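You operate a simulated robot arm through the tools that you are given. There is no shell and no other tool. Be economical: measure what you need, move in short steps, check, and stop when the job is done.

Carry out the task below with a simulated robot arm. There is one attempt and no reset: what you move stays moved.

## Task
Clear the press and put the yellow snap insert back in its hole.
Fine: pouch on the table, caddy lid shut, slide in and locked. Where these are worked on the way, their far stop is far enough and under half their travel is too little: press slide.

It is judged by the outcome, as a careful person would: the job done as asked, and still so three seconds after it is handed in. It fails if anything else is knocked over, pushed out of place, dropped, spilled or broken. A push-on lid holds only when it is set on centred and level and pressed home; a screw cap is set on level and turned clockwise until tight.

## Robot
A 6-joint arm with a two-finger parallel gripper, fixed in place. Base frame: the origin is at the foot of the arm, x ahead of it, y to its left, z up; the work surface is at about z = 10. Units: mm, rad, N and s.
With the tool pointing down near the work surface it reaches from about 140 to 580 mm from the base axis. Its first joint turns from -1.152 to 1.152 rad. Payload 2.1 kg.
The TCP is the grasp point between the finger pads, 30 mm short of the fingertips. In the tool frame z runs along the fingers and y along their closing line. The gripper opens to 94 mm. The fingers are 28 mm wide and 10 mm thick; the gripper's body (50 by 96 mm) begins 55 mm behind the TCP.
Orientation is that of the tool frame in the base frame, as [roll, pitch, yaw] about the fixed x, y, z axes, in that order (R = Rz(yaw) Ry(pitch) Rx(roll)). With the fingers straight down and closing along the base's y, the tool's x points along the base's -x, its y along +y and its z along -z.

## Interface
- The arm moves only by the tool arm_command. Its argument "commands" is a list that holds one entry, the list of rows, each a list of 7 numbers: the shift along the base's x, y, z in mm, then the turn, a rotation vector about the base's x, y, z in rad, then the opening, from 0 (shut) to 1 (fully open). In form: [[[dx, dy, dz, rx, ry, rz, grip], ...]]. A call has 1 to 20 rows; each row is the pose to reach, as a shift and turn from the pose commanded when the call began. Each row takes 0.2 s and may step no farther than 50 mm and 0.15 rad from the row before; otherwise, or with a gripper value out of range, the whole call is refused. Where a pose cannot be reached the arm comes as near as it can. A force on the tool above 50 N (or 10 N above the force at the start of the call, whichever is more), or a blocked arm, ends the call early, and 0.2 s more pass. Each finger travels about 72 mm/s and halts on what it meets, pressing with about 33 N; the grip force reading is that of the motor and also rises with nothing between the fingers. The clock runs only during rows and for 0.2 s after the last one: add rows that repeat a pose to give the fingers time. The reply holds the time, the measured pose of the TCP, the force on the tool along the base axes, the opening and the grip force, in the units named above and with some noise, with the torque about the TCP (base axes, N m) and any sound that the robot's microphone picked up.
- Cameras (640 x 400 px; columns grow to the right, rows downward): "scene" is fixed at [49.8, -370.5, 478]; the picture's right is [0.81, -0.59, 0.00], its down [-0.37, -0.51, -0.78] and it looks along [0.46, 0.63, -0.63] (base axes); focal length 214 px, centre (320, 200). "wrist" rides on the gripper at [76, 14, -103] in the tool frame; the picture's right is [-0.18, 0.98, 0.00], its down [-0.75, -0.14, -0.64] and it looks along [-0.63, -0.12, 0.77] (tool axes); focal length 243 px, centre (320, 200). There is no depth. A picture from a camera that has moved, and an enlarged one, comes with that camera's place and axes in the base frame and with its lens.
- get_image(camera): a new picture of that camera. It takes no simulated time.
- close_up(camera, box): a new picture of the part [left, top, right, bottom] of that camera's present view, enlarged. It takes no simulated time.
- hand_in(): hands the job in; it is judged then, once.

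Work in short steps. Places have to be worked out from the pictures, the camera data and where the tool is seen: move nearer, look again, correct. Check each grasp and each placing, and mend what went wrong. You have 120 turns and 84 pictures in all, those below and enlarged ones among them. Open the gripper and draw the arm clear of the work before you hand the job in, unless the task says otherwise; then end with one line.

The tools are called after "Request:" by a JSON object that holds its "name" and its "arguments". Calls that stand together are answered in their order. arm_command: Moves the arm, as the interface text tells. Its arguments: {"type":"object","properties":{"commands":{"type":"array","items":{"type":"array","items":{"type":"array","items":{"type":"number"}}}}},"required":["commands"]} The other tools are called the same way: get_image (camera) takes a picture; close_up (camera, box) takes an enlarged picture of a part of a camera's view; hand_in () hands the job in.

At the start:

```text
t: 0.0
eef_pos: [298.1, 63.1, 376.0]
tool_rot: [3.141, 0.0, 3.141]
wrist_force: [0.9, 0.2, 1.5]
wrist_torque: [-0.01, 0.03, 0.02]
grip_width: 93.8
grip_force: 0.0
```

scene: 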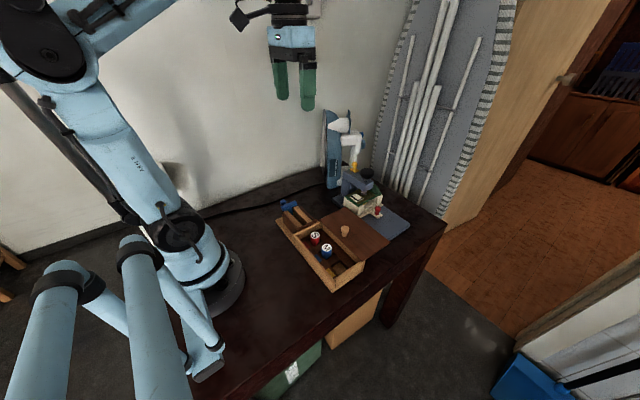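
wrist: 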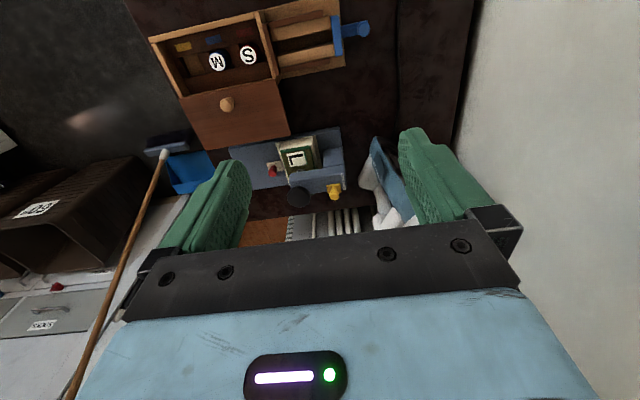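

I start with enlarged views of the work area to identify the parts.

Request:
{"name": "close_up", "arguments": {"camera": "scene", "box": [260, 100, 450, 300]}}

Request:
{"name": "close_up", "arguments": {"camera": "wrist", "box": [130, 0, 460, 250]}}

```text
2.00 times, centred on (355, 200) of scene
camera zoom: at [49.8, -370.5, 478.0], right [0.81, -0.59, 0.0], down [-0.37, -0.51, -0.78], along [0.46, 0.63, -0.63], focal length 429 px, centre (250, 200)
```

zoom: 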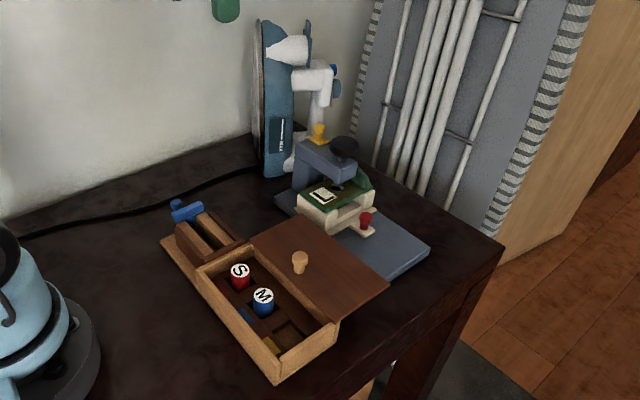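

```text
1.60 times, centred on (295, 125) of wrist
camera zoom: at [221.4, 77.4, 478.1], right [0.18, 0.98, 0.0], down [0.75, -0.14, 0.64], along [0.63, -0.12, -0.77], focal length 388 px, centre (360, 320)
```

zoom: 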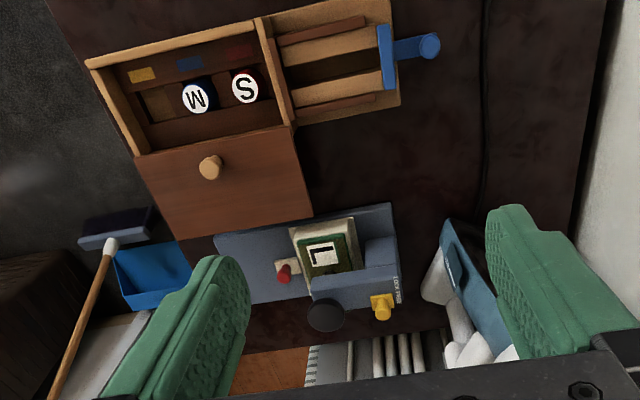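

The press sits around (480, 0), the caddy around (280, -60). I move lower and nearer to look at both.

Request:
{"name": "arm_command", "arguments": {"commands": [[[0, -30, -40, 0, 0, 0, 1], [0, -60, -80, 0, 0, 0, 1], [0, -60, -110, 0, 0, 0, 1], [0, -60, -110, 0, 0, 0, 1]]]}}

Request:
{"name": "get_image", "arguments": {"camera": "wrist"}}

Request:
{"name": "close_up", "arguments": {"camera": "scene", "box": [320, 140, 420, 240]}}

Request:
{"name": "close_up", "arguments": {"camera": "scene", "box": [270, 190, 370, 300]}}

```text
t: 1.0
eef_pos: [298.4, 2.5, 265.8]
tool_rot: [-3.141, -0.001, 3.141]
wrist_force: [-0.7, 0.1, 0.0]
wrist_torque: [-0.01, 0.03, 0.0]
grip_width: 94.1
grip_force: 0.0
```

```text
79 pictures are left
camera wrist: at [221.3, 17.7, 368.5], right [0.18, 0.98, 0.0], down [0.75, -0.14, 0.64], along [0.63, -0.12, -0.77], focal length 243 px, centre (320, 200)
```

wrist: 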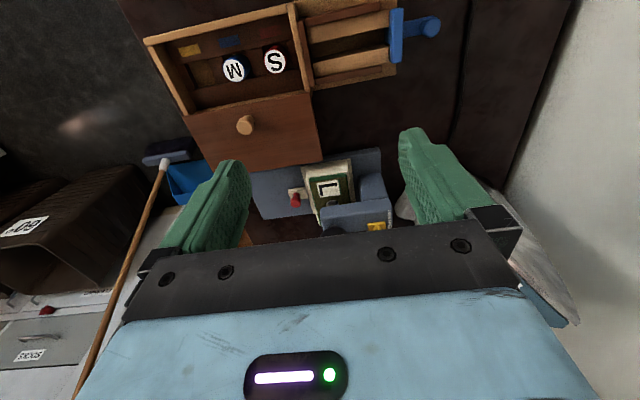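

```text
4.00 times, centred on (370, 190) of scene
camera zoom: at [49.8, -370.5, 478.0], right [0.81, -0.59, 0.0], down [-0.37, -0.51, -0.78], along [0.46, 0.63, -0.63], focal length 858 px, centre (120, 240)
```

zoom: 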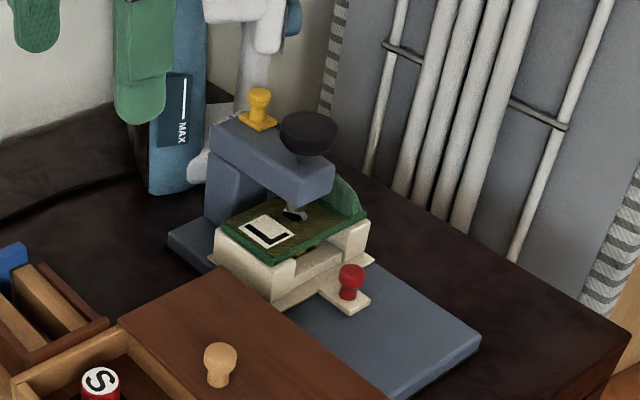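

```text
3.64 times, centred on (320, 245) of scene
camera zoom: at [49.8, -370.5, 478.0], right [0.81, -0.59, 0.0], down [-0.37, -0.51, -0.78], along [0.46, 0.63, -0.63], focal length 780 px, centre (320, 36)
```

zoom: 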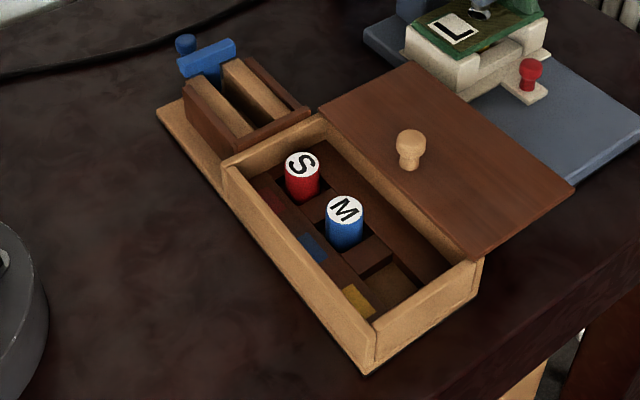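

The press has a yellow "LOCK PRESS" knob, a black plunger, and a cream slide with a red knob under a green pouch marked L. I move above the press to see it better.

Request:
{"name": "arm_command", "arguments": {"commands": [[[40, 0, 0, 0, 0, 0, 1], [80, 0, 0, 0, 0, 0, 1], [110, 0, 0, 0, 0, 0, 1], [110, 0, 0, 0, 0, 0, 1]]]}}

Request:
{"name": "close_up", "arguments": {"camera": "wrist", "box": [220, 20, 420, 220]}}

```text
t: 2.0
eef_pos: [408.3, 4.2, 265.6]
tool_rot: [3.142, 0.0, 3.141]
wrist_force: [0.3, -1.1, 0.6]
wrist_torque: [-0.01, -0.01, 0.01]
grip_width: 94.1
grip_force: 0.1
```

```text
2.00 times, centred on (320, 120) of wrist
camera zoom: at [332.5, 18.3, 366.8], right [0.18, 0.98, 0.0], down [0.75, -0.14, 0.64], along [0.63, -0.12, -0.77], focal length 485 px, centre (320, 360)
```

zoom: 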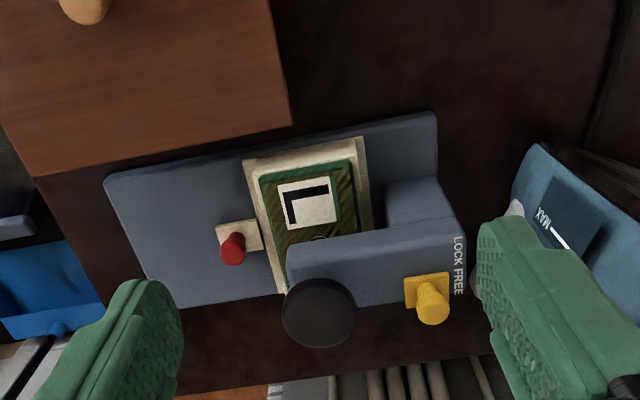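

The label reads LOCK / FREE; the yellow knob appears at the FREE end. Looking closer to verify.

Request:
{"name": "arm_command", "arguments": {"commands": [[[40, 0, 0, 0, 0, 0, 1], [70, 10, -20, 0, 0, 0, 1], [70, 10, -30, 0, 0, 0, 1], [70, 10, -30, 0, 0, 0, 1]]]}}

Request:
{"name": "close_up", "arguments": {"camera": "wrist", "box": [220, 20, 420, 220]}}

```text
t: 3.0
eef_pos: [476.9, 14.2, 236.3]
tool_rot: [-3.141, 0.001, 3.142]
wrist_force: [-0.1, -0.3, 0.0]
wrist_torque: [-0.04, 0.04, 0.0]
grip_width: 93.9
grip_force: 0.0
```

```text
2.00 times, centred on (320, 120) of wrist
camera zoom: at [400.7, 27.8, 338.2], right [0.18, 0.98, 0.0], down [0.75, -0.14, 0.64], along [0.63, -0.12, -0.77], focal length 485 px, centre (320, 360)
```

zoom: 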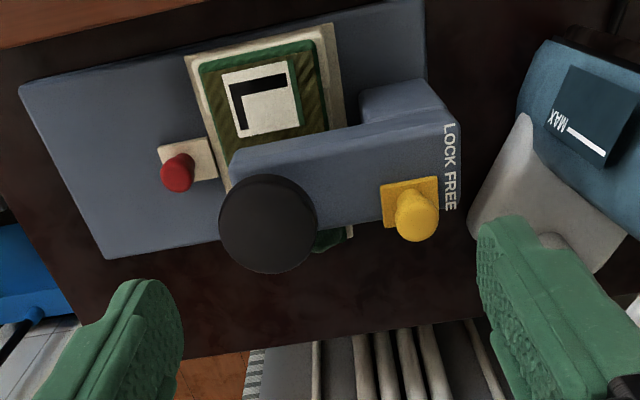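

The knob is at FREE, so the slide should be unlocked; the press is axis-aligned with the slide moving along y and the red knob near (485, -76, 38). I turn the gripper 90° so it clears the black plunger and the camera looks at the press front.

Request:
{"name": "arm_command", "arguments": {"commands": [[[0, -9, 0, 0, 0, 0.14, 1], [1, -18, 0, 0, 0, 0.28, 1], [2, -27, 0, 0, 0, 0.42, 1], [3, -36, 0, 0, 0, 0.56, 1], [4, -45, 0, 0, 0, 0.7, 1], [5, -54, 0, 0, 0, 0.84, 1], [6, -63, 0, 0, 0, 0.98, 1], [7, -72, 0, 0, 0, 1.12, 1], [8, -81, 0, 0, 0, 1.26, 1], [8, -90, 0, 0, 0, 1.4, 1], [8, -90, 0, 0, 0, 1.5, 1], [8, -90, -20, 0, 0, 1.571, 1], [8, -90, -20, 0, 0, 1.571, 1]]]}}

Request:
{"name": "get_image", "arguments": {"camera": "wrist"}}

```text
t: 5.8
eef_pos: [485.2, -76.9, 217.3]
tool_rot: [3.141, 0.0, -1.568]
wrist_force: [0.5, -0.5, 0.1]
wrist_torque: [0.03, 0.01, -0.02]
grip_width: 94.2
grip_force: 0.0
```

```text
74 pictures are left
camera wrist: at [471.9, -154.0, 318.7], right [-0.98, 0.18, 0.0], down [0.14, 0.75, 0.64], along [0.12, 0.63, -0.77], focal length 243 px, centre (320, 200)
```

wrist: 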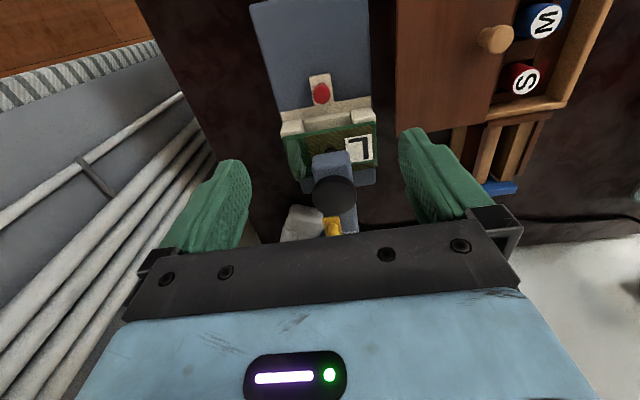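

Red knob confirmed near (486, -74). Lowering with a narrower opening and looking again.

Request:
{"name": "arm_command", "arguments": {"commands": [[[1, 1, -40, 0, 0, 0, 0.7], [1, 1, -80, 0, 0, 0, 0.5], [1, 1, -110, 0, 0, 0, 0.4], [1, 1, -120, 0, 0, 0, 0.4], [1, 1, -120, 0, 0, 0, 0.4]]]}}

Request:
{"name": "get_image", "arguments": {"camera": "wrist"}}

Request:
{"name": "close_up", "arguments": {"camera": "scene", "box": [320, 140, 420, 240]}}

```text
t: 7.0
eef_pos: [486.7, -76.6, 97.9]
tool_rot: [3.141, 0.0, -1.57]
wrist_force: [0.3, -0.1, -0.2]
wrist_torque: [0.0, -0.01, 0.02]
grip_width: 37.6
grip_force: 0.0
```

```text
73 pictures are left
camera wrist: at [472.5, -152.7, 199.0], right [-0.98, 0.18, 0.0], down [0.14, 0.75, 0.64], along [0.12, 0.63, -0.77], focal length 243 px, centre (320, 200)
```

wrist: 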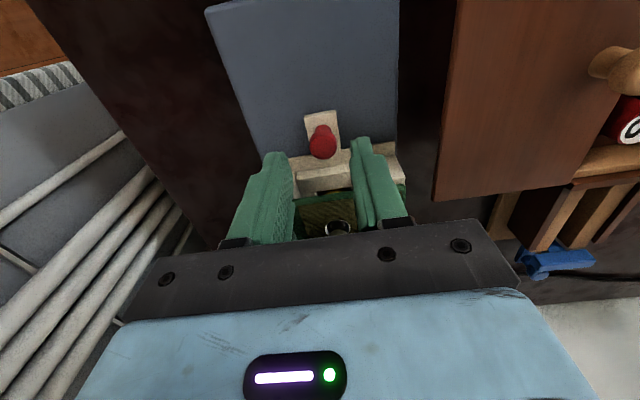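

```text
4.00 times, centred on (370, 190) of scene
camera zoom: at [49.8, -370.5, 478.0], right [0.81, -0.59, 0.0], down [-0.37, -0.51, -0.78], along [0.46, 0.63, -0.63], focal length 858 px, centre (120, 240)
```

zoom: 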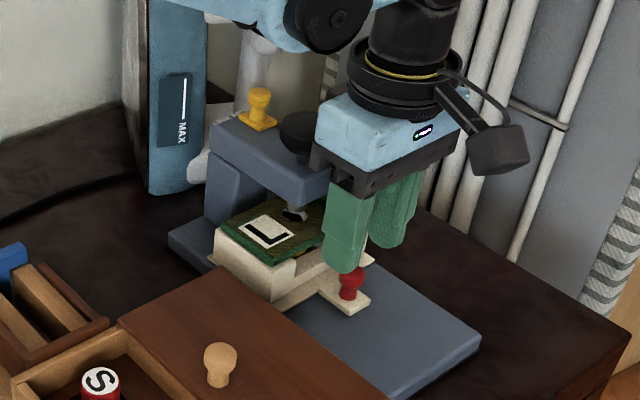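

Knob is centred between the fingers at (486, -76). I descend and close on it.

Request:
{"name": "arm_command", "arguments": {"commands": [[[-1, 0, -20, 0, 0, 0, 0.38], [-1, 0, -36, 0, 0, 0, 0.38], [-1, 0, -36, 0, 0, 0, 0], [-1, 0, -36, 0, 0, 0, 0], [-1, 0, -36, 0, 0, 0, 0]]]}}

Request:
{"name": "close_up", "arguments": {"camera": "scene", "box": [320, 140, 420, 240]}}

```text
t: 8.2
eef_pos: [483.8, -77.1, 60.4]
tool_rot: [3.141, -0.002, -1.57]
wrist_force: [0.9, -8.5, 4.6]
wrist_torque: [0.38, -0.04, -0.04]
grip_width: 18.6
grip_force: 32.7
```

```text
4.00 times, centred on (370, 190) of scene
camera zoom: at [49.8, -370.5, 478.0], right [0.81, -0.59, 0.0], down [-0.37, -0.51, -0.78], along [0.46, 0.63, -0.63], focal length 858 px, centre (120, 240)
```

zoom: 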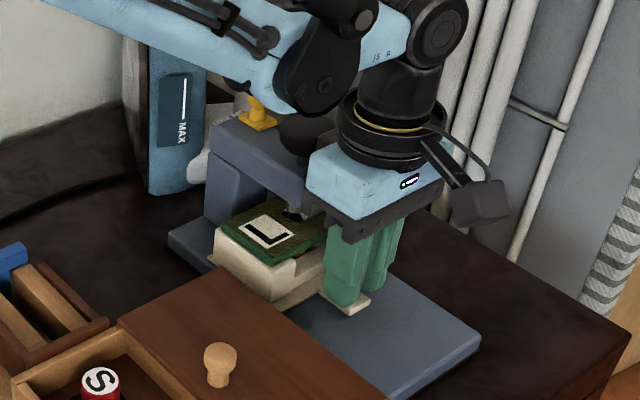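

Knob is gripped (18.6 mm). A slight -y force suggests the gripper brushes the plunger; pulling away in -y relieves it. I pull slowly.

Request:
{"name": "arm_command", "arguments": {"commands": [[[-1, -4, 0, 0, 0, 0, 0], [-1, -8, 0, 0, 0, 0, 0], [-1, -12, 0, 0, 0, 0, 0], [-1, -16, 0, 0, 0, 0, 0]]]}}

Request:
{"name": "close_up", "arguments": {"camera": "scene", "box": [320, 140, 420, 240]}}

```text
t: 9.2
eef_pos: [484.5, -91.0, 59.7]
tool_rot: [3.141, 0.001, -1.573]
wrist_force: [4.8, 0.7, 12.6]
wrist_torque: [0.36, -0.04, 0.03]
grip_width: 18.7
grip_force: 33.1
```

```text
4.00 times, centred on (370, 190) of scene
camera zoom: at [49.8, -370.5, 478.0], right [0.81, -0.59, 0.0], down [-0.37, -0.51, -0.78], along [0.46, 0.63, -0.63], focal length 858 px, centre (120, 240)
```

zoom: 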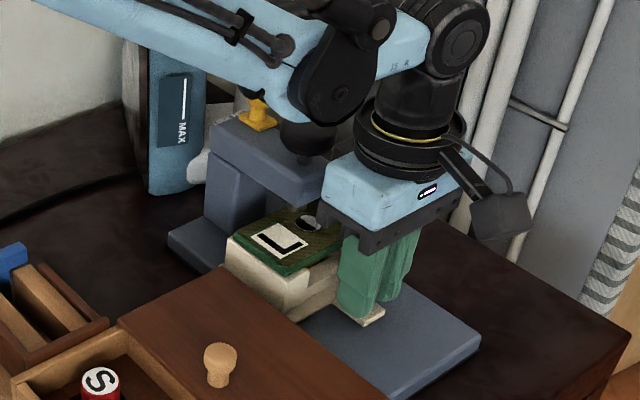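

The slide moves with the pouch on it. Continuing the pull.

Request:
{"name": "arm_command", "arguments": {"commands": [[[0, -6, 1, 0, 0, 0, 0], [0, -12, 1, 0, 0, 0, 0], [0, -18, 1, 0, 0, 0, 0], [0, -24, 1, 0, 0, 0, 0], [0, -30, 1, 0, 0, 0, 0], [0, -36, 1, 0, 0, 0, 0], [0, -42, 1, 0, 0, 0, 0], [0, -48, 1, 0, 0, 0, 0]]]}}

Request:
{"name": "close_up", "arguments": {"camera": "scene", "box": [320, 140, 420, 240]}}

```text
t: 11.0
eef_pos: [484.8, -138.8, 60.8]
tool_rot: [3.139, 0.0, -1.571]
wrist_force: [-3.9, 0.5, 1.6]
wrist_torque: [-0.1, 0.03, 0.04]
grip_width: 18.5
grip_force: 32.8
```

```text
4.00 times, centred on (370, 190) of scene
camera zoom: at [49.8, -370.5, 478.0], right [0.81, -0.59, 0.0], down [-0.37, -0.51, -0.78], along [0.46, 0.63, -0.63], focal length 858 px, centre (120, 240)
```

zoom: 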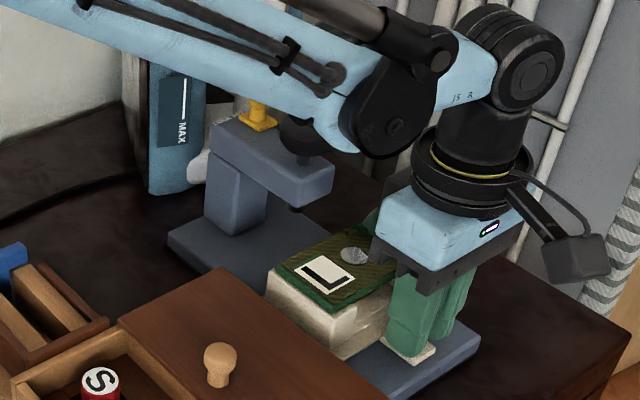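

62 mm out and still moving freely. Pulling gently on toward the stop.

Request:
{"name": "arm_command", "arguments": {"commands": [[[0, -5, 0, 0, 0, 0, 0], [0, -10, 0, 0, 0, 0, 0], [0, -15, 0, 0, 0, 0, 0], [0, -20, 0, 0, 0, 0, 0], [0, -25, 0, 0, 0, 0, 0], [0, -30, 0, 0, 0, 0, 0]]]}}

Request:
{"name": "close_up", "arguments": {"camera": "scene", "box": [320, 140, 420, 240]}}

```text
t: 12.4
eef_pos: [485.3, -168.6, 62.2]
tool_rot: [-3.14, 0.004, -1.57]
wrist_force: [0.6, 10.2, 0.8]
wrist_torque: [0.79, -0.02, -0.08]
grip_width: 18.6
grip_force: 32.8
```

```text
4.00 times, centred on (370, 190) of scene
camera zoom: at [49.9, -370.5, 478.0], right [0.81, -0.59, 0.0], down [-0.37, -0.51, -0.78], along [0.46, 0.63, -0.63], focal length 858 px, centre (120, 240)
```

zoom: 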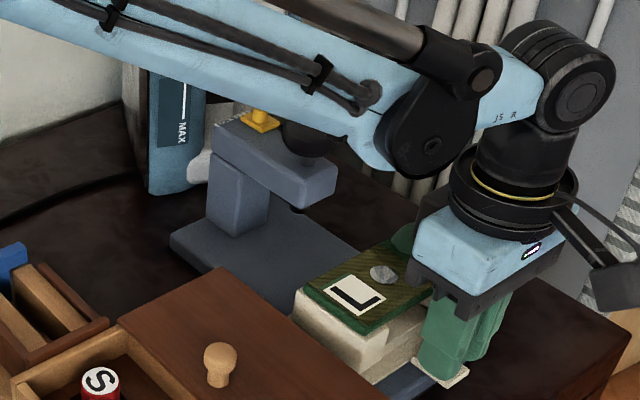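

About 90 mm out with 10 N resistance: that's the stop. I release and rise, then view the slide.

Request:
{"name": "arm_command", "arguments": {"commands": [[[0, 1.5, 0, 0, 0, 0, 0], [0, 1.5, 0, 0, 0, 0, 0.35], [0, 1.5, 0, 0, 0, 0, 0.35], [0, 1.5, 20, 0, 0, 0, 0.4], [0, 1.5, 60, 0, 0, 0, 0.6], [0, 1.5, 100, 0, 0, 0, 0.8], [0, 1.5, 140, 0, 0, 0, 1], [0, 1.5, 140, 0, 0, 0, 1]]]}}

Request:
{"name": "get_image", "arguments": {"camera": "wrist"}}

Request:
{"name": "close_up", "arguments": {"camera": "scene", "box": [320, 140, 420, 240]}}

```text
t: 14.2
eef_pos: [485.3, -167.1, 202.3]
tool_rot: [-3.141, 0.0, -1.57]
wrist_force: [-0.8, 0.6, -0.9]
wrist_torque: [0.02, 0.03, 0.0]
grip_width: 94.0
grip_force: 0.1
```

```text
67 pictures are left
camera wrist: at [470.3, -243.7, 303.1], right [-0.98, 0.18, 0.0], down [0.14, 0.75, 0.64], along [0.12, 0.63, -0.77], focal length 243 px, centre (320, 200)
```

wrist: 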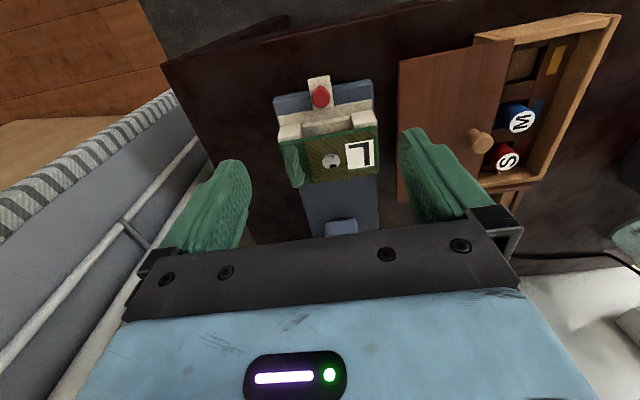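

```text
4.00 times, centred on (370, 190) of scene
camera zoom: at [49.8, -370.5, 478.0], right [0.81, -0.59, 0.0], down [-0.37, -0.51, -0.78], along [0.46, 0.63, -0.63], focal length 858 px, centre (120, 240)
```

zoom: 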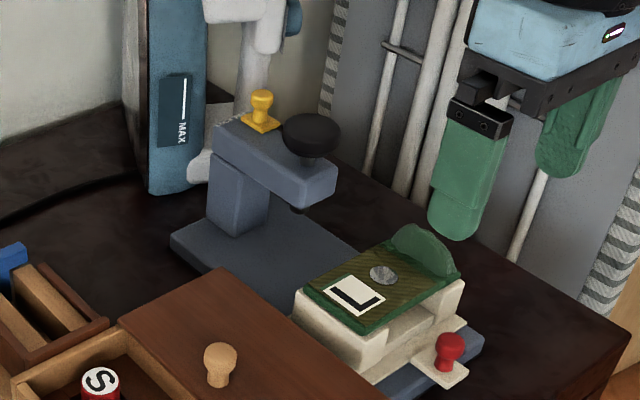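

The pouch has an upright green flap at its +x end, near (529, -105), which looks like the grip. I take closer views.

Request:
{"name": "arm_command", "arguments": {"commands": [[[20, 10, -20, 0, 0, 0, 0.8], [40, 20, -50, 0, 0, 0, 0.6], [40, 20, -60, 0, 0, 0, 0.6], [40, 20, -60, 0, 0, 0, 0.6]]]}}

Request:
{"name": "close_up", "arguments": {"camera": "wrist", "box": [240, 80, 440, 240]}}

Request:
{"name": "close_up", "arguments": {"camera": "scene", "box": [360, 180, 420, 240]}}

```text
t: 15.2
eef_pos: [524.1, -147.2, 142.1]
tool_rot: [3.14, 0.0, -1.57]
wrist_force: [-0.9, -0.1, 0.4]
wrist_torque: [0.01, 0.0, -0.01]
grip_width: 56.5
grip_force: 0.0
```

```text
2.50 times, centred on (340, 160) of wrist
camera zoom: at [510.7, -224.5, 243.8], right [-0.98, 0.18, 0.0], down [0.14, 0.75, 0.64], along [0.12, 0.63, -0.77], focal length 606 px, centre (270, 300)
```

zoom: 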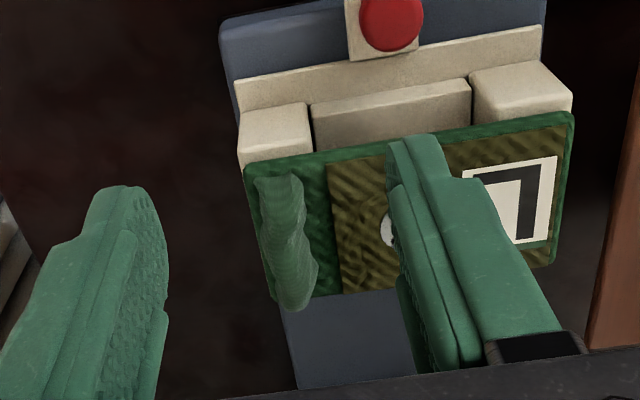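

```text
6.67 times, centred on (390, 210) of scene
camera zoom: at [49.8, -370.5, 478.0], right [0.81, -0.59, 0.0], down [-0.37, -0.51, -0.78], along [0.46, 0.63, -0.63], focal length 1430 px, centre (-147, 133)
```

zoom: 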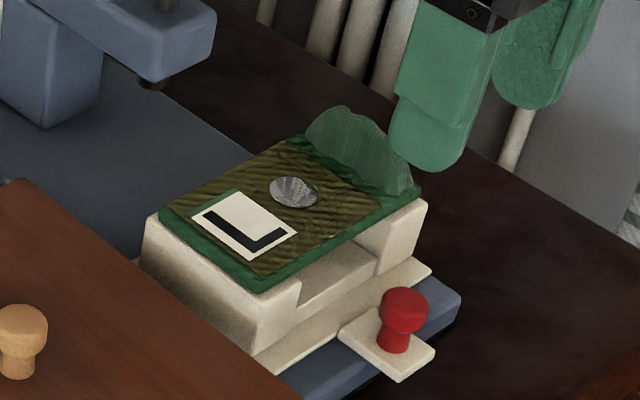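

Flap ridge runs along y at x≈527, apex about (527, -92, 83), base z≈64. I position the fingers around it and pinch.

Request:
{"name": "arm_command", "arguments": {"commands": [[[3, 25, 0, 0, 0, 0, 0.5], [3, 48, -10, 0, 0, 0, 0.4], [3, 48, -30, 0, 0, 0, 0.4], [3, 48, -40, 0, 0, 0, 0.4], [3, 48, -40, 0, 0, 0, 0.4]]]}}

Request:
{"name": "close_up", "arguments": {"camera": "wrist", "box": [220, 80, 420, 240]}}

Request:
{"name": "close_up", "arguments": {"camera": "scene", "box": [360, 180, 420, 240]}}

```text
t: 16.4
eef_pos: [527.5, -99.8, 101.7]
tool_rot: [-3.14, -0.001, -1.572]
wrist_force: [1.0, -0.2, 0.4]
wrist_torque: [-0.03, -0.01, -0.01]
grip_width: 37.5
grip_force: 0.1
```

```text
2.50 times, centred on (320, 160) of wrist
camera zoom: at [513.5, -176.0, 203.7], right [-0.98, 0.18, 0.0], down [0.14, 0.75, 0.64], along [0.12, 0.63, -0.77], focal length 606 px, centre (320, 300)
```

zoom: 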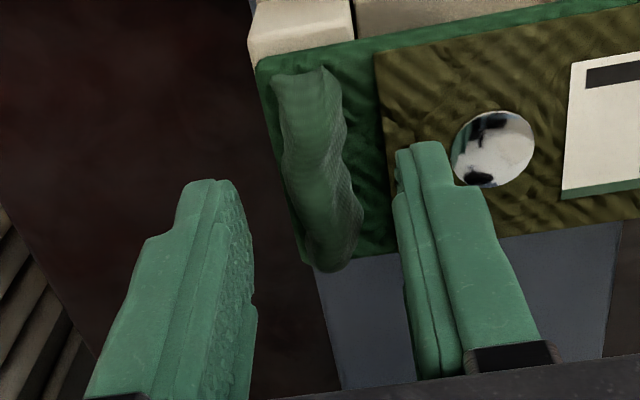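

```text
6.67 times, centred on (390, 210) of scene
camera zoom: at [49.8, -370.5, 478.0], right [0.81, -0.59, 0.0], down [-0.37, -0.51, -0.78], along [0.46, 0.63, -0.63], focal length 1430 px, centre (-147, 133)
```

zoom: 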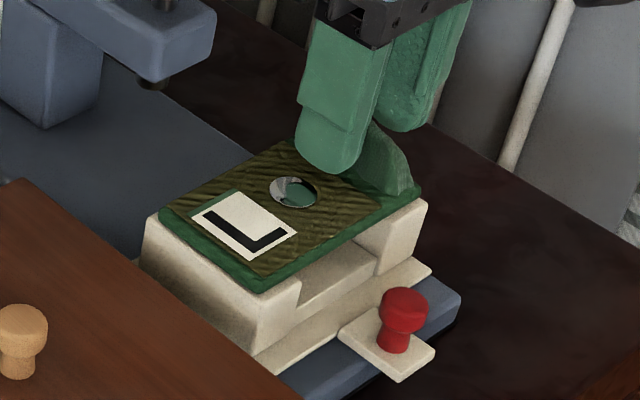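

Flap lies between the fingers. Lowering 5 mm and closing.

Request:
{"name": "arm_command", "arguments": {"commands": [[[-1, 1, -5, 0, 0, 0, 0.4], [-1, 1, -5, 0, 0, 0, 0.2], [-1, 1, -5, 0, 0, 0, 0], [-1, 1, -5, 0, 0, 0, 0], [-1, 1, -5, 0, 0, 0, 0]]]}}

Request:
{"name": "close_up", "arguments": {"camera": "scene", "box": [360, 180, 420, 240]}}

```text
t: 17.6
eef_pos: [526.7, -98.5, 96.8]
tool_rot: [-3.141, 0.001, -1.57]
wrist_force: [0.7, 0.7, 0.2]
wrist_torque: [0.02, -0.02, -0.02]
grip_width: 9.6
grip_force: 32.8
```

```text
6.67 times, centred on (390, 210) of scene
camera zoom: at [49.8, -370.5, 478.0], right [0.81, -0.59, 0.0], down [-0.37, -0.51, -0.78], along [0.46, 0.63, -0.63], focal length 1430 px, centre (-147, 133)
```

zoom: 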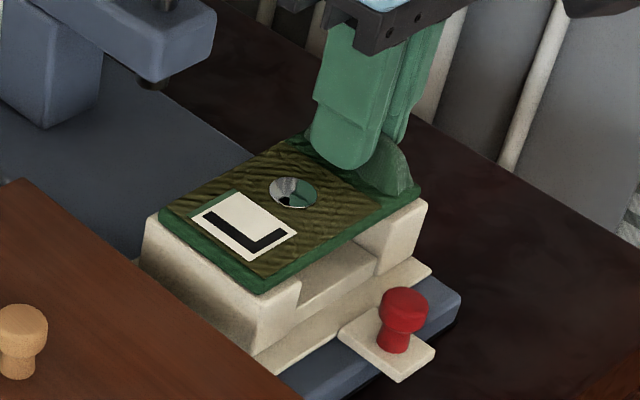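

Gripped at 9.6 mm. Lifting slowly.

Request:
{"name": "arm_command", "arguments": {"commands": [[[0, 0, 5, 0, 0, 0, 0], [0, 0, 12, 0, 0, 0, 0], [0, 0, 20, 0, 0, 0, 0], [0, 0, 35, 0, 0, 0, 0], [0, 0, 50, 0, 0, 0, 0], [0, 0, 70, 0, 0, 0, 0]]]}}

Request:
{"name": "get_image", "arguments": {"camera": "scene"}}

Request:
{"name": "close_up", "arguments": {"camera": "scene", "box": [350, 150, 430, 240]}}

```text
t: 19.0
eef_pos: [525.7, -99.4, 164.6]
tool_rot: [3.141, 0.0, -1.57]
wrist_force: [0.4, 0.3, -1.3]
wrist_torque: [0.0, -0.03, 0.01]
grip_width: 9.8
grip_force: 32.9
```

```text
60 pictures are left
```

scene: 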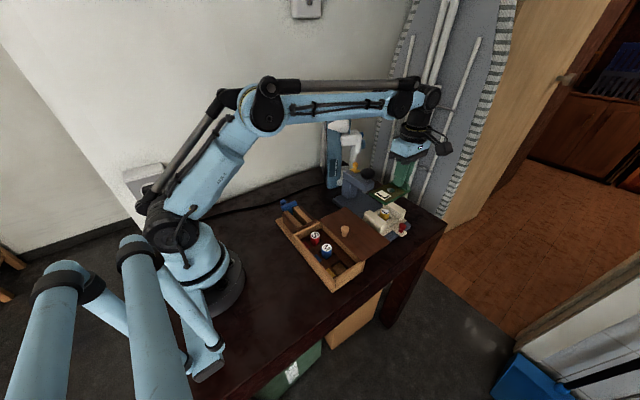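

```text
4.44 times, centred on (390, 195) of scene
camera zoom: at [49.8, -370.5, 478.0], right [0.81, -0.59, 0.0], down [-0.37, -0.51, -0.78], along [0.46, 0.63, -0.63], focal length 953 px, centre (9, 222)
```

zoom: 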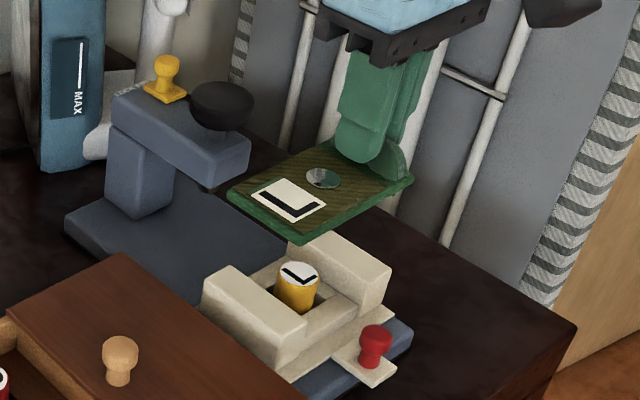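

Pouch is held level and the yellow insert is exposed. I carry the pouch up and over to the empty table between caddy and press, about x 370, y 20–130, turning it 90° on the way.

Request:
{"name": "arm_command", "arguments": {"commands": [[[0, 0, 30, 0, 0, 0, 0], [0, 0, 60, 0, 0, 0, 0], [0, 0, 90, 0, 0, 0, 0], [-14, 12, 90, 0, 0, -0.14, 0], [-28, 24, 90, 0, 0, -0.28, 0], [-42, 36, 90, 0, 0, -0.42, 0], [-56, 48, 90, 0, 0, -0.56, 0], [-70, 60, 90, 0, 0, -0.7, 0], [-84, 72, 90, 0, 0, -0.84, 0], [-98, 84, 90, 0, 0, -0.98, 0], [-112, 96, 90, 0, 0, -1.12, 0], [-126, 108, 90, 0, 0, -1.26, 0], [-140, 120, 90, 0, 0, -1.4, 0], [-154, 134, 90, 0, 0, -1.52, 0], [-154, 134, 90, 0, 0, -1.571, 0], [-154, 134, 60, 0, 0, -1.571, 0], [-154, 134, 30, 0, 0, -1.571, 0], [-154, 134, 0, 0, 0, -1.571, 0], [-154, 134, 0, 0, 0, -1.571, 0]]]}}

Request:
{"name": "get_image", "arguments": {"camera": "wrist"}}

Request:
{"name": "close_up", "arguments": {"camera": "scene", "box": [270, 130, 400, 250]}}

```text
t: 23.0
eef_pos: [373.2, 35.9, 165.3]
tool_rot: [-3.141, -0.001, -3.139]
wrist_force: [-0.3, 0.6, 0.3]
wrist_torque: [-0.05, -0.03, 0.01]
grip_width: 9.9
grip_force: 32.8
```

```text
58 pictures are left
camera wrist: at [296.9, 49.8, 267.1], right [0.18, 0.98, 0.0], down [0.75, -0.14, 0.64], along [0.63, -0.12, -0.77], focal length 243 px, centre (320, 200)
```

wrist: 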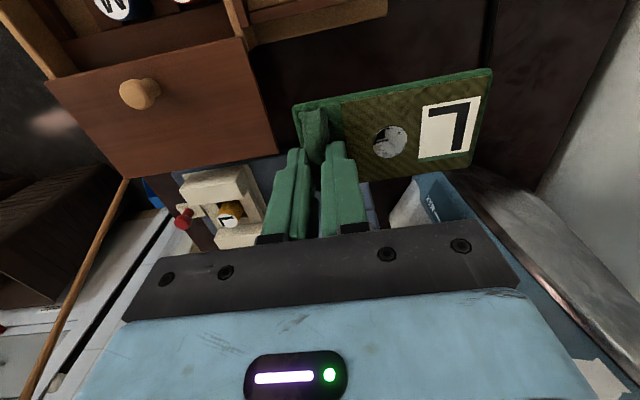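

```text
3.33 times, centred on (335, 190) of scene
camera zoom: at [49.8, -370.5, 478.0], right [0.81, -0.59, 0.0], down [-0.37, -0.51, -0.78], along [0.46, 0.63, -0.63], focal length 715 px, centre (270, 233)
```

zoom: 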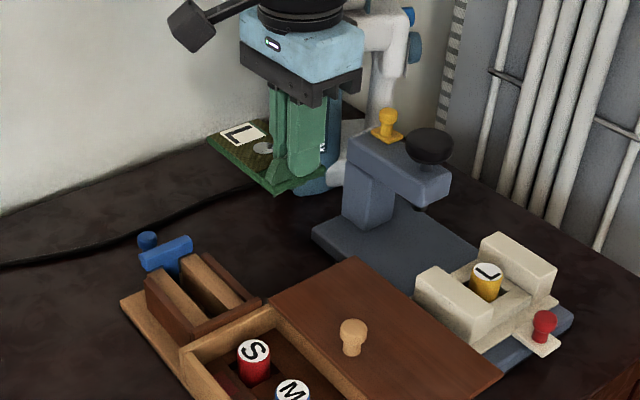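

Pouch is over free table. Lowering until contact.

Request:
{"name": "arm_command", "arguments": {"commands": [[[0, 0, -40, 0, 0, 0, 0], [0, 0, -80, 0, 0, 0, 0], [0, 0, -100, 0, 0, 0, 0], [0, 0, -106, 0, 0, 0, 0], [0, 0, -106, 0, 0, 0, 0]]]}}

Request:
{"name": "close_up", "arguments": {"camera": "scene", "box": [270, 130, 400, 250]}}

```text
t: 24.2
eef_pos: [372.3, 35.3, 62.1]
tool_rot: [-3.142, 0.0, -3.141]
wrist_force: [-0.2, 0.4, -0.8]
wrist_torque: [-0.08, 0.0, 0.01]
grip_width: 9.9
grip_force: 32.9
```

```text
3.33 times, centred on (335, 190) of scene
camera zoom: at [49.8, -370.5, 478.0], right [0.81, -0.59, 0.0], down [-0.37, -0.51, -0.78], along [0.46, 0.63, -0.63], focal length 715 px, centre (270, 233)
```

zoom: 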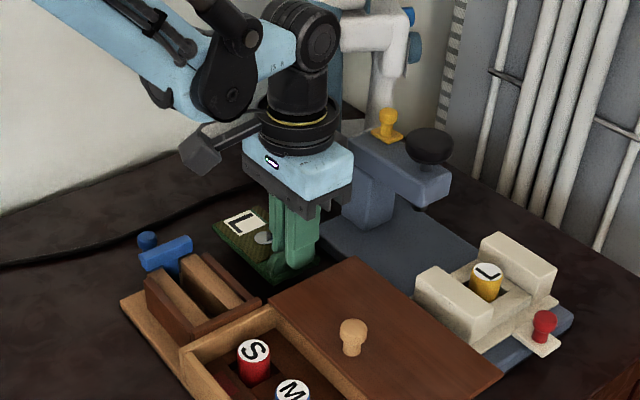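

No contact yet; continuing in small steps.

Request:
{"name": "arm_command", "arguments": {"commands": [[[0, 0, -3, 0, 0, 0, 0], [0, 0, -6, 0, 0, 0, 0], [0, 0, -9, 0, 0, 0, 0], [0, 0, -9, 0, 0, 0, 0]]]}}

```text
t: 25.2
eef_pos: [373.4, 34.5, 51.7]
tool_rot: [3.139, 0.001, 3.141]
wrist_force: [-0.1, 0.4, -0.2]
wrist_torque: [0.0, -0.02, 0.03]
grip_width: 9.8
grip_force: 33.2
```

Request:
{"name": "arm_command", "arguments": {"commands": [[[0, 0, -2, 0, 0, 0, 0], [0, 0, -4, 0, 0, 0, 0], [0, 0, -6, 0, 0, 0, 0], [0, 0, -6, 0, 0, 0, 0]]]}}

Request:
{"name": "close_up", "arguments": {"camera": "scene", "box": [300, 150, 380, 230]}}

```text
t: 26.2
eef_pos: [372.0, 35.0, 44.4]
tool_rot: [3.141, -0.001, -3.141]
wrist_force: [0.4, -0.2, -1.2]
wrist_torque: [-0.05, 0.01, 0.0]
grip_width: 9.9
grip_force: 32.6
```

```text
5.00 times, centred on (340, 190) of scene
camera zoom: at [49.8, -370.5, 478.0], right [0.81, -0.59, 0.0], down [-0.37, -0.51, -0.78], along [0.46, 0.63, -0.63], focal length 1072 px, centre (220, 250)
```

zoom: 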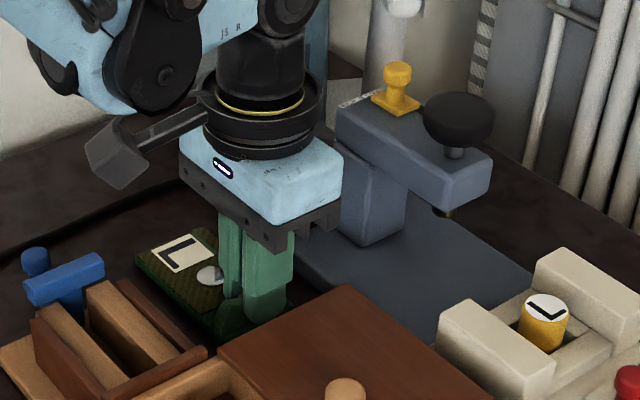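

Very near the table. Two more careful millimetres.

Request:
{"name": "arm_command", "arguments": {"commands": [[[0, 0, -1, 0, 0, 0, 0], [0, 0, -2, 0, 0, 0, 0], [0, 0, -2, 0, 0, 0, 0]]]}}

Request:
{"name": "get_image", "arguments": {"camera": "wrist"}}

```text
t: 27.0
eef_pos: [372.6, 34.6, 44.0]
tool_rot: [-3.141, -0.001, -3.141]
wrist_force: [-0.6, 0.4, -0.3]
wrist_torque: [-0.03, 0.02, 0.02]
grip_width: 10.0
grip_force: 33.1
```

```text
54 pictures are left
camera wrist: at [296.2, 49.2, 145.1], right [0.18, 0.98, 0.0], down [0.75, -0.14, 0.64], along [0.63, -0.12, -0.77], focal length 243 px, centre (320, 200)
```

wrist: 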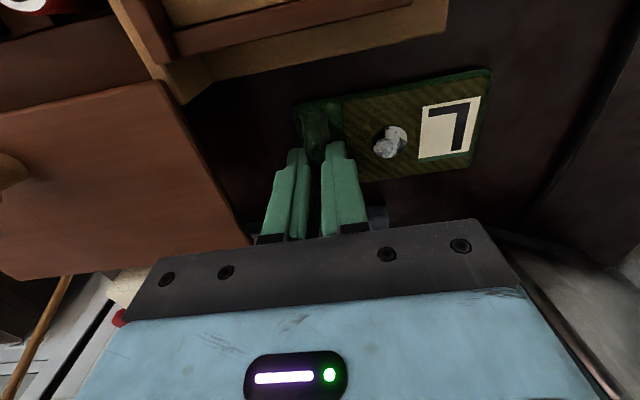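

Still no clear contact force; lowering a little more, watching force.

Request:
{"name": "arm_command", "arguments": {"commands": [[[0, 0, -1, 0, 0, 0, 0], [0, 0, -2, 0, 0, 0, 0], [0, 0, -2, 0, 0, 0, 0], [0, 0, -2, 0, 0, 0, 0]]]}}

```text
t: 28.0
eef_pos: [372.5, 35.3, 41.2]
tool_rot: [3.141, 0.0, -3.142]
wrist_force: [-0.2, -0.6, 3.7]
wrist_torque: [0.01, -0.01, 0.0]
grip_width: 9.7
grip_force: 33.2
```

Light contact (3.7 N). Releasing and rising straight up.

Request:
{"name": "arm_command", "arguments": {"commands": [[[0, 0, 0, 0, 0, 0, 0.3], [0, 0, 0, 0, 0, 0, 0.3], [0, 0, 10, 0, 0, 0, 0.3], [0, 0, 50, 0, 0, 0, 0.3], [0, 0, 100, 0, 0, 0, 0.3], [0, 0, 150, 0, 0, 0, 0.3], [0, 0, 180, 0, 0, 0, 0.3], [0, 0, 180, 0, 0, 0, 0.3]]]}}

Request:
{"name": "get_image", "arguments": {"camera": "wrist"}}

Request:
{"name": "close_up", "arguments": {"camera": "scene", "box": [270, 130, 400, 250]}}

```text
t: 29.8
eef_pos: [374.2, 35.1, 221.8]
tool_rot: [3.141, 0.0, 3.141]
wrist_force: [0.4, -0.3, -0.2]
wrist_torque: [-0.01, -0.01, 0.0]
grip_width: 28.1
grip_force: 0.1
```

```text
53 pictures are left
camera wrist: at [297.2, 49.4, 322.4], right [0.18, 0.98, 0.0], down [0.75, -0.14, 0.64], along [0.63, -0.12, -0.77], focal length 243 px, centre (320, 200)
```

wrist: 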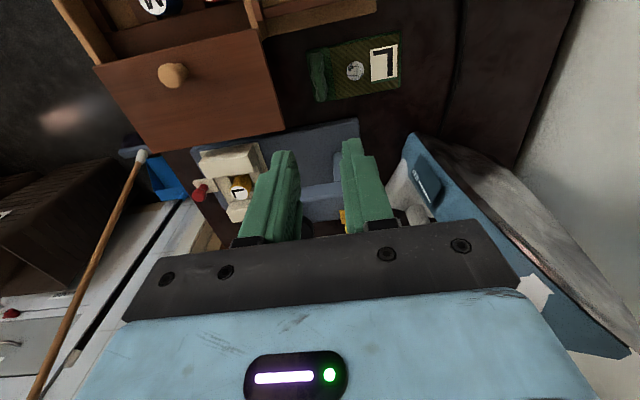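

```text
3.33 times, centred on (335, 190) of scene
camera zoom: at [49.8, -370.5, 478.0], right [0.81, -0.59, 0.0], down [-0.37, -0.51, -0.78], along [0.46, 0.63, -0.63], focal length 715 px, centre (270, 233)
```

zoom: 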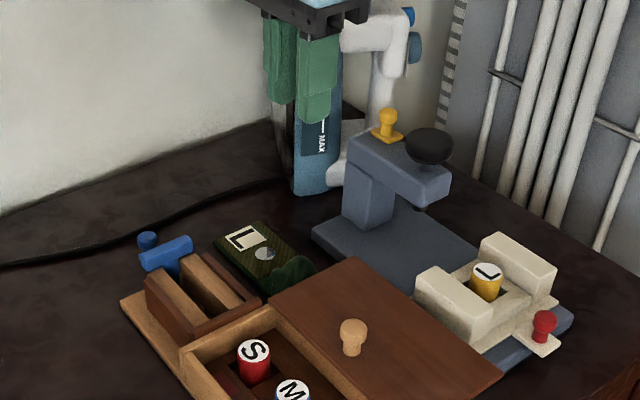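

Pouch rests flat on the table. Now I look closely at the yellow insert in the slide, then the caddy holes.

Request:
{"name": "arm_command", "arguments": {"commands": [[[20, -40, 0, 0, 0, 0, 0.6], [40, -80, 0, 0, 0, 0, 0.8], [60, -120, -20, 0, 0, 0, 0.8], [70, -136, -40, 0, 0, 0, 0.8], [70, -136, -40, 0, 0, 0, 0.8]]]}}

Request:
{"name": "close_up", "arguments": {"camera": "wrist", "box": [230, 60, 410, 220]}}

Request:
{"name": "close_up", "arguments": {"camera": "scene", "box": [360, 180, 420, 240]}}

```text
t: 31.0
eef_pos: [440.8, -103.2, 182.8]
tool_rot: [3.141, 0.002, -3.14]
wrist_force: [-0.4, -0.4, -0.6]
wrist_torque: [-0.01, 0.02, 0.03]
grip_width: 75.1
grip_force: 0.0
```

```text
2.50 times, centred on (320, 140) of wrist
camera zoom: at [365.5, -89.2, 284.2], right [0.18, 0.98, 0.0], down [0.75, -0.14, 0.64], along [0.63, -0.12, -0.77], focal length 606 px, centre (320, 350)
```

zoom: 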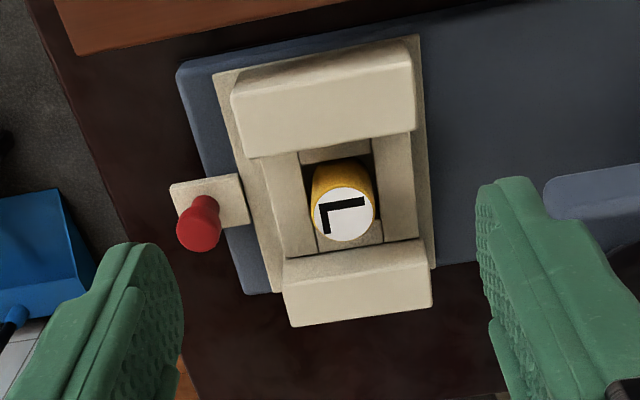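

```text
6.67 times, centred on (390, 210) of scene
camera zoom: at [49.8, -370.5, 478.0], right [0.81, -0.59, 0.0], down [-0.37, -0.51, -0.78], along [0.46, 0.63, -0.63], focal length 1430 px, centre (-147, 133)
```

zoom: 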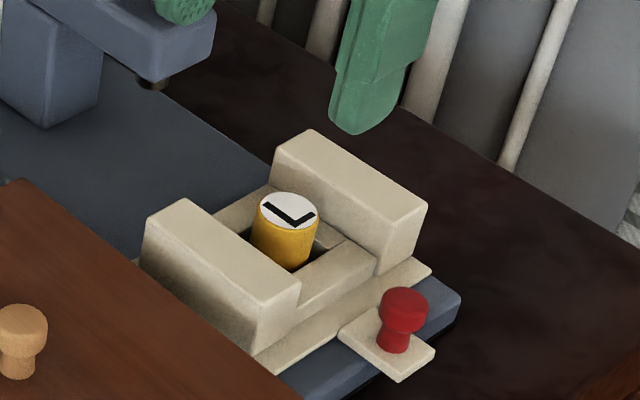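

The insert stands at about (483, -102), top z≈53, with low walls on the y sides. Before gripping I check the caddy holes to choose the grip direction.

Request:
{"name": "arm_command", "arguments": {"commands": [[[-40, 0, 20, 0, 0, 0, 0.8], [-80, 0, 20, 0, 0, 0, 0.8], [-120, 0, 20, 0, 0, 0, 0.8], [-140, -20, 0, 0, 0, 0, 0.8], [-140, -20, 0, 0, 0, 0, 0.8]]]}}

Request:
{"name": "close_up", "arguments": {"camera": "wrist", "box": [190, 0, 450, 220]}}

Request:
{"name": "close_up", "arguments": {"camera": "scene", "box": [280, 190, 370, 300]}}

```text
t: 32.2
eef_pos: [302.9, -122.5, 183.0]
tool_rot: [3.142, 0.002, 3.141]
wrist_force: [0.3, -0.9, -0.1]
wrist_torque: [0.0, 0.02, 0.02]
grip_width: 75.2
grip_force: 0.0
```

```text
1.82 times, centred on (320, 110) of wrist
camera zoom: at [226.6, -109.1, 284.4], right [0.18, 0.98, 0.0], down [0.75, -0.14, 0.64], along [0.63, -0.12, -0.77], focal length 441 px, centre (320, 364)
```

zoom: 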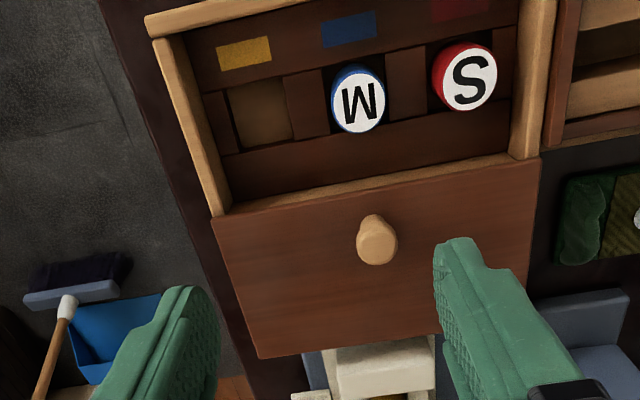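

```text
3.64 times, centred on (325, 245) of scene
camera zoom: at [49.8, -370.5, 478.0], right [0.81, -0.59, 0.0], down [-0.37, -0.51, -0.78], along [0.46, 0.63, -0.63], focal length 780 px, centre (302, 36)
```

zoom: 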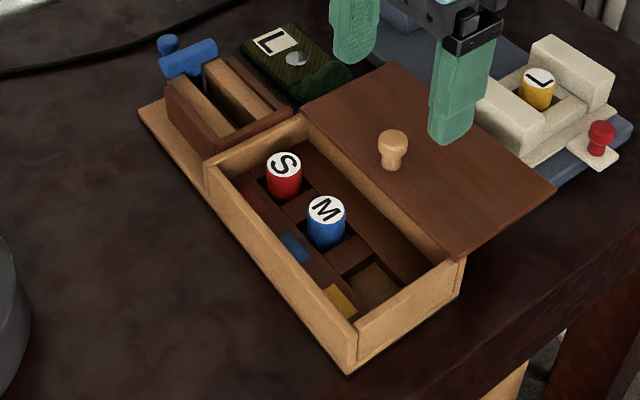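

M sits at (271, -98), S at (271, -45), so the yellow hole is near (270, -150). I'll grip the insert across y now, and turn the gripper 90° for placing. Moving above the insert.

Request:
{"name": "arm_command", "arguments": {"commands": [[[45, 5, 10, 0, 0, 0, 0.8], [90, 10, 10, 0, 0, 0, 0.7], [135, 15, 10, 0, 0, 0, 0.6], [181, 21, 0, 0, 0, 0, 0.6], [181, 21, -40, 0, 0, 0, 0.6], [181, 21, -75, 0, 0, 0, 0.6], [181, 21, -75, 0, 0, 0, 0.6]]]}}

Request:
{"name": "close_up", "arguments": {"camera": "wrist", "box": [220, 60, 420, 240]}}

Request:
{"name": "close_up", "arguments": {"camera": "scene", "box": [360, 180, 420, 240]}}

```text
t: 33.8
eef_pos: [485.3, -99.7, 105.0]
tool_rot: [-3.14, 0.001, 3.14]
wrist_force: [0.4, -0.2, -1.0]
wrist_torque: [-0.02, -0.03, -0.03]
grip_width: 56.2
grip_force: 0.0
```

```text
2.22 times, centred on (320, 150) of wrist
camera zoom: at [408.8, -85.7, 207.1], right [0.18, 0.98, 0.0], down [0.75, -0.14, 0.64], along [0.63, -0.12, -0.77], focal length 539 px, centre (320, 311)
```

zoom: 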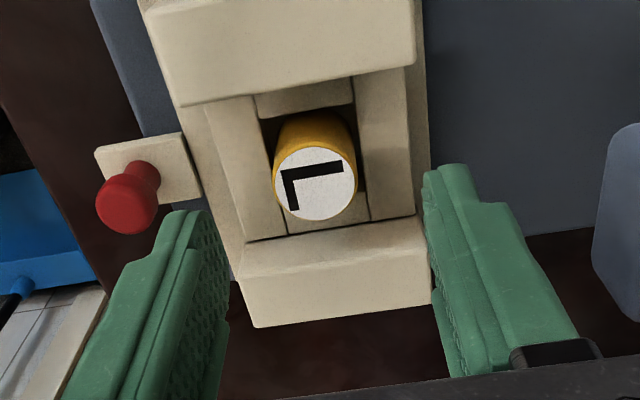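

```text
6.67 times, centred on (390, 210) of scene
camera zoom: at [49.8, -370.5, 478.0], right [0.81, -0.59, 0.0], down [-0.37, -0.51, -0.78], along [0.46, 0.63, -0.63], focal length 1430 px, centre (-147, 133)
```

zoom: 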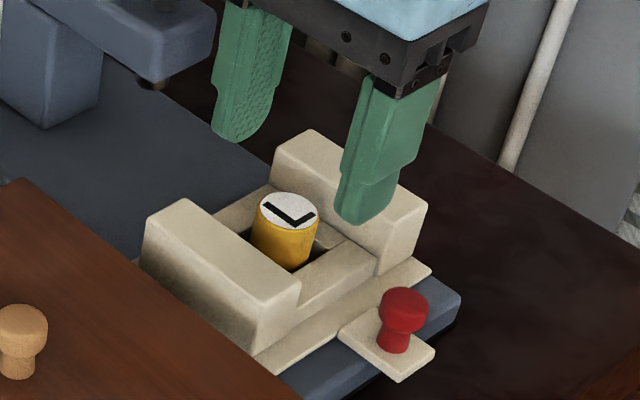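

Insert centre at (484.7, -101.9), top z≈52. Descending to TCP z≈68 and closing.

Request:
{"name": "arm_command", "arguments": {"commands": [[[0, -2, -20, 0, 0, 0, 0.6], [0, -2, -32, 0, 0, 0, 0.6], [0, -2, -37, 0, 0, 0, 0.6], [0, -2, -37, 0, 0, 0, 0.3], [0, -2, -37, 0, 0, 0, 0.1], [0, -2, -37, 0, 0, 0, 0.1], [0, -2, -37, 0, 0, 0, 0.1]]]}}

Request:
{"name": "close_up", "arguments": {"camera": "scene", "box": [360, 180, 420, 240]}}

```text
t: 35.4
eef_pos: [483.5, -100.8, 68.9]
tool_rot: [3.141, 0.001, -3.141]
wrist_force: [-0.4, 0.1, 0.6]
wrist_torque: [-0.01, 0.0, 0.03]
grip_width: 25.7
grip_force: 32.9
```

```text
6.67 times, centred on (390, 210) of scene
camera zoom: at [49.8, -370.5, 478.0], right [0.81, -0.59, 0.0], down [-0.37, -0.51, -0.78], along [0.46, 0.63, -0.63], focal length 1430 px, centre (-147, 133)
```

zoom: 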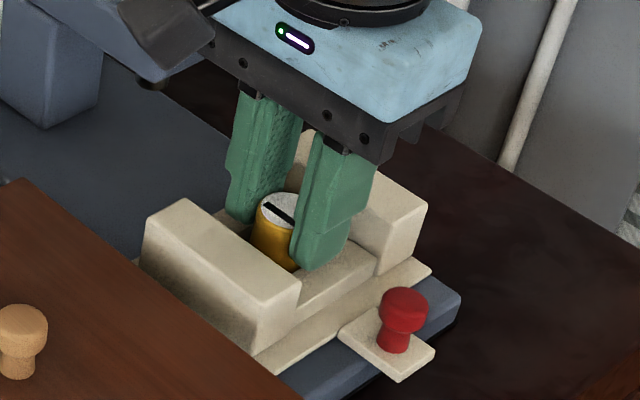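

Gripped at 25.7 mm. Lifting straight up.

Request:
{"name": "arm_command", "arguments": {"commands": [[[0, 0, 5, 0, 0, 0, 0.1], [0, 0, 12, 0, 0, 0, 0.1], [0, 0, 25, 0, 0, 0, 0.1], [0, 0, 50, 0, 0, 0, 0.1], [0, 0, 80, 0, 0, 0, 0.1], [0, 0, 80, 0, 0, 0, 0.1]]]}}

Request:
{"name": "close_up", "arguments": {"camera": "scene", "box": [350, 150, 430, 240]}}

```text
t: 36.8
eef_pos: [482.6, -102.4, 152.1]
tool_rot: [3.142, 0.001, -3.14]
wrist_force: [0.2, 0.2, -0.7]
wrist_torque: [-0.03, 0.01, -0.01]
grip_width: 25.6
grip_force: 32.6
```

```text
4.44 times, centred on (390, 195) of scene
camera zoom: at [49.8, -370.5, 478.0], right [0.81, -0.59, 0.0], down [-0.37, -0.51, -0.78], along [0.46, 0.63, -0.63], focal length 953 px, centre (9, 222)
```

zoom: 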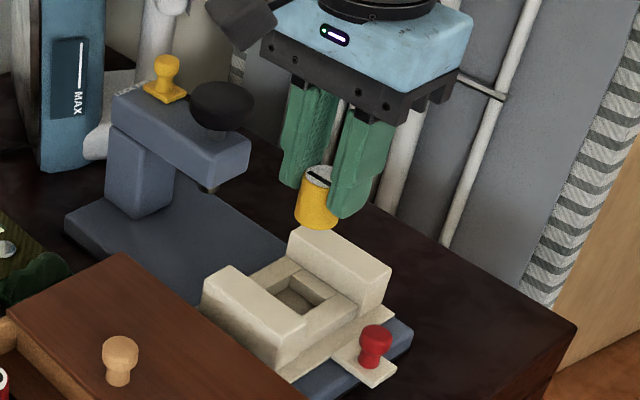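

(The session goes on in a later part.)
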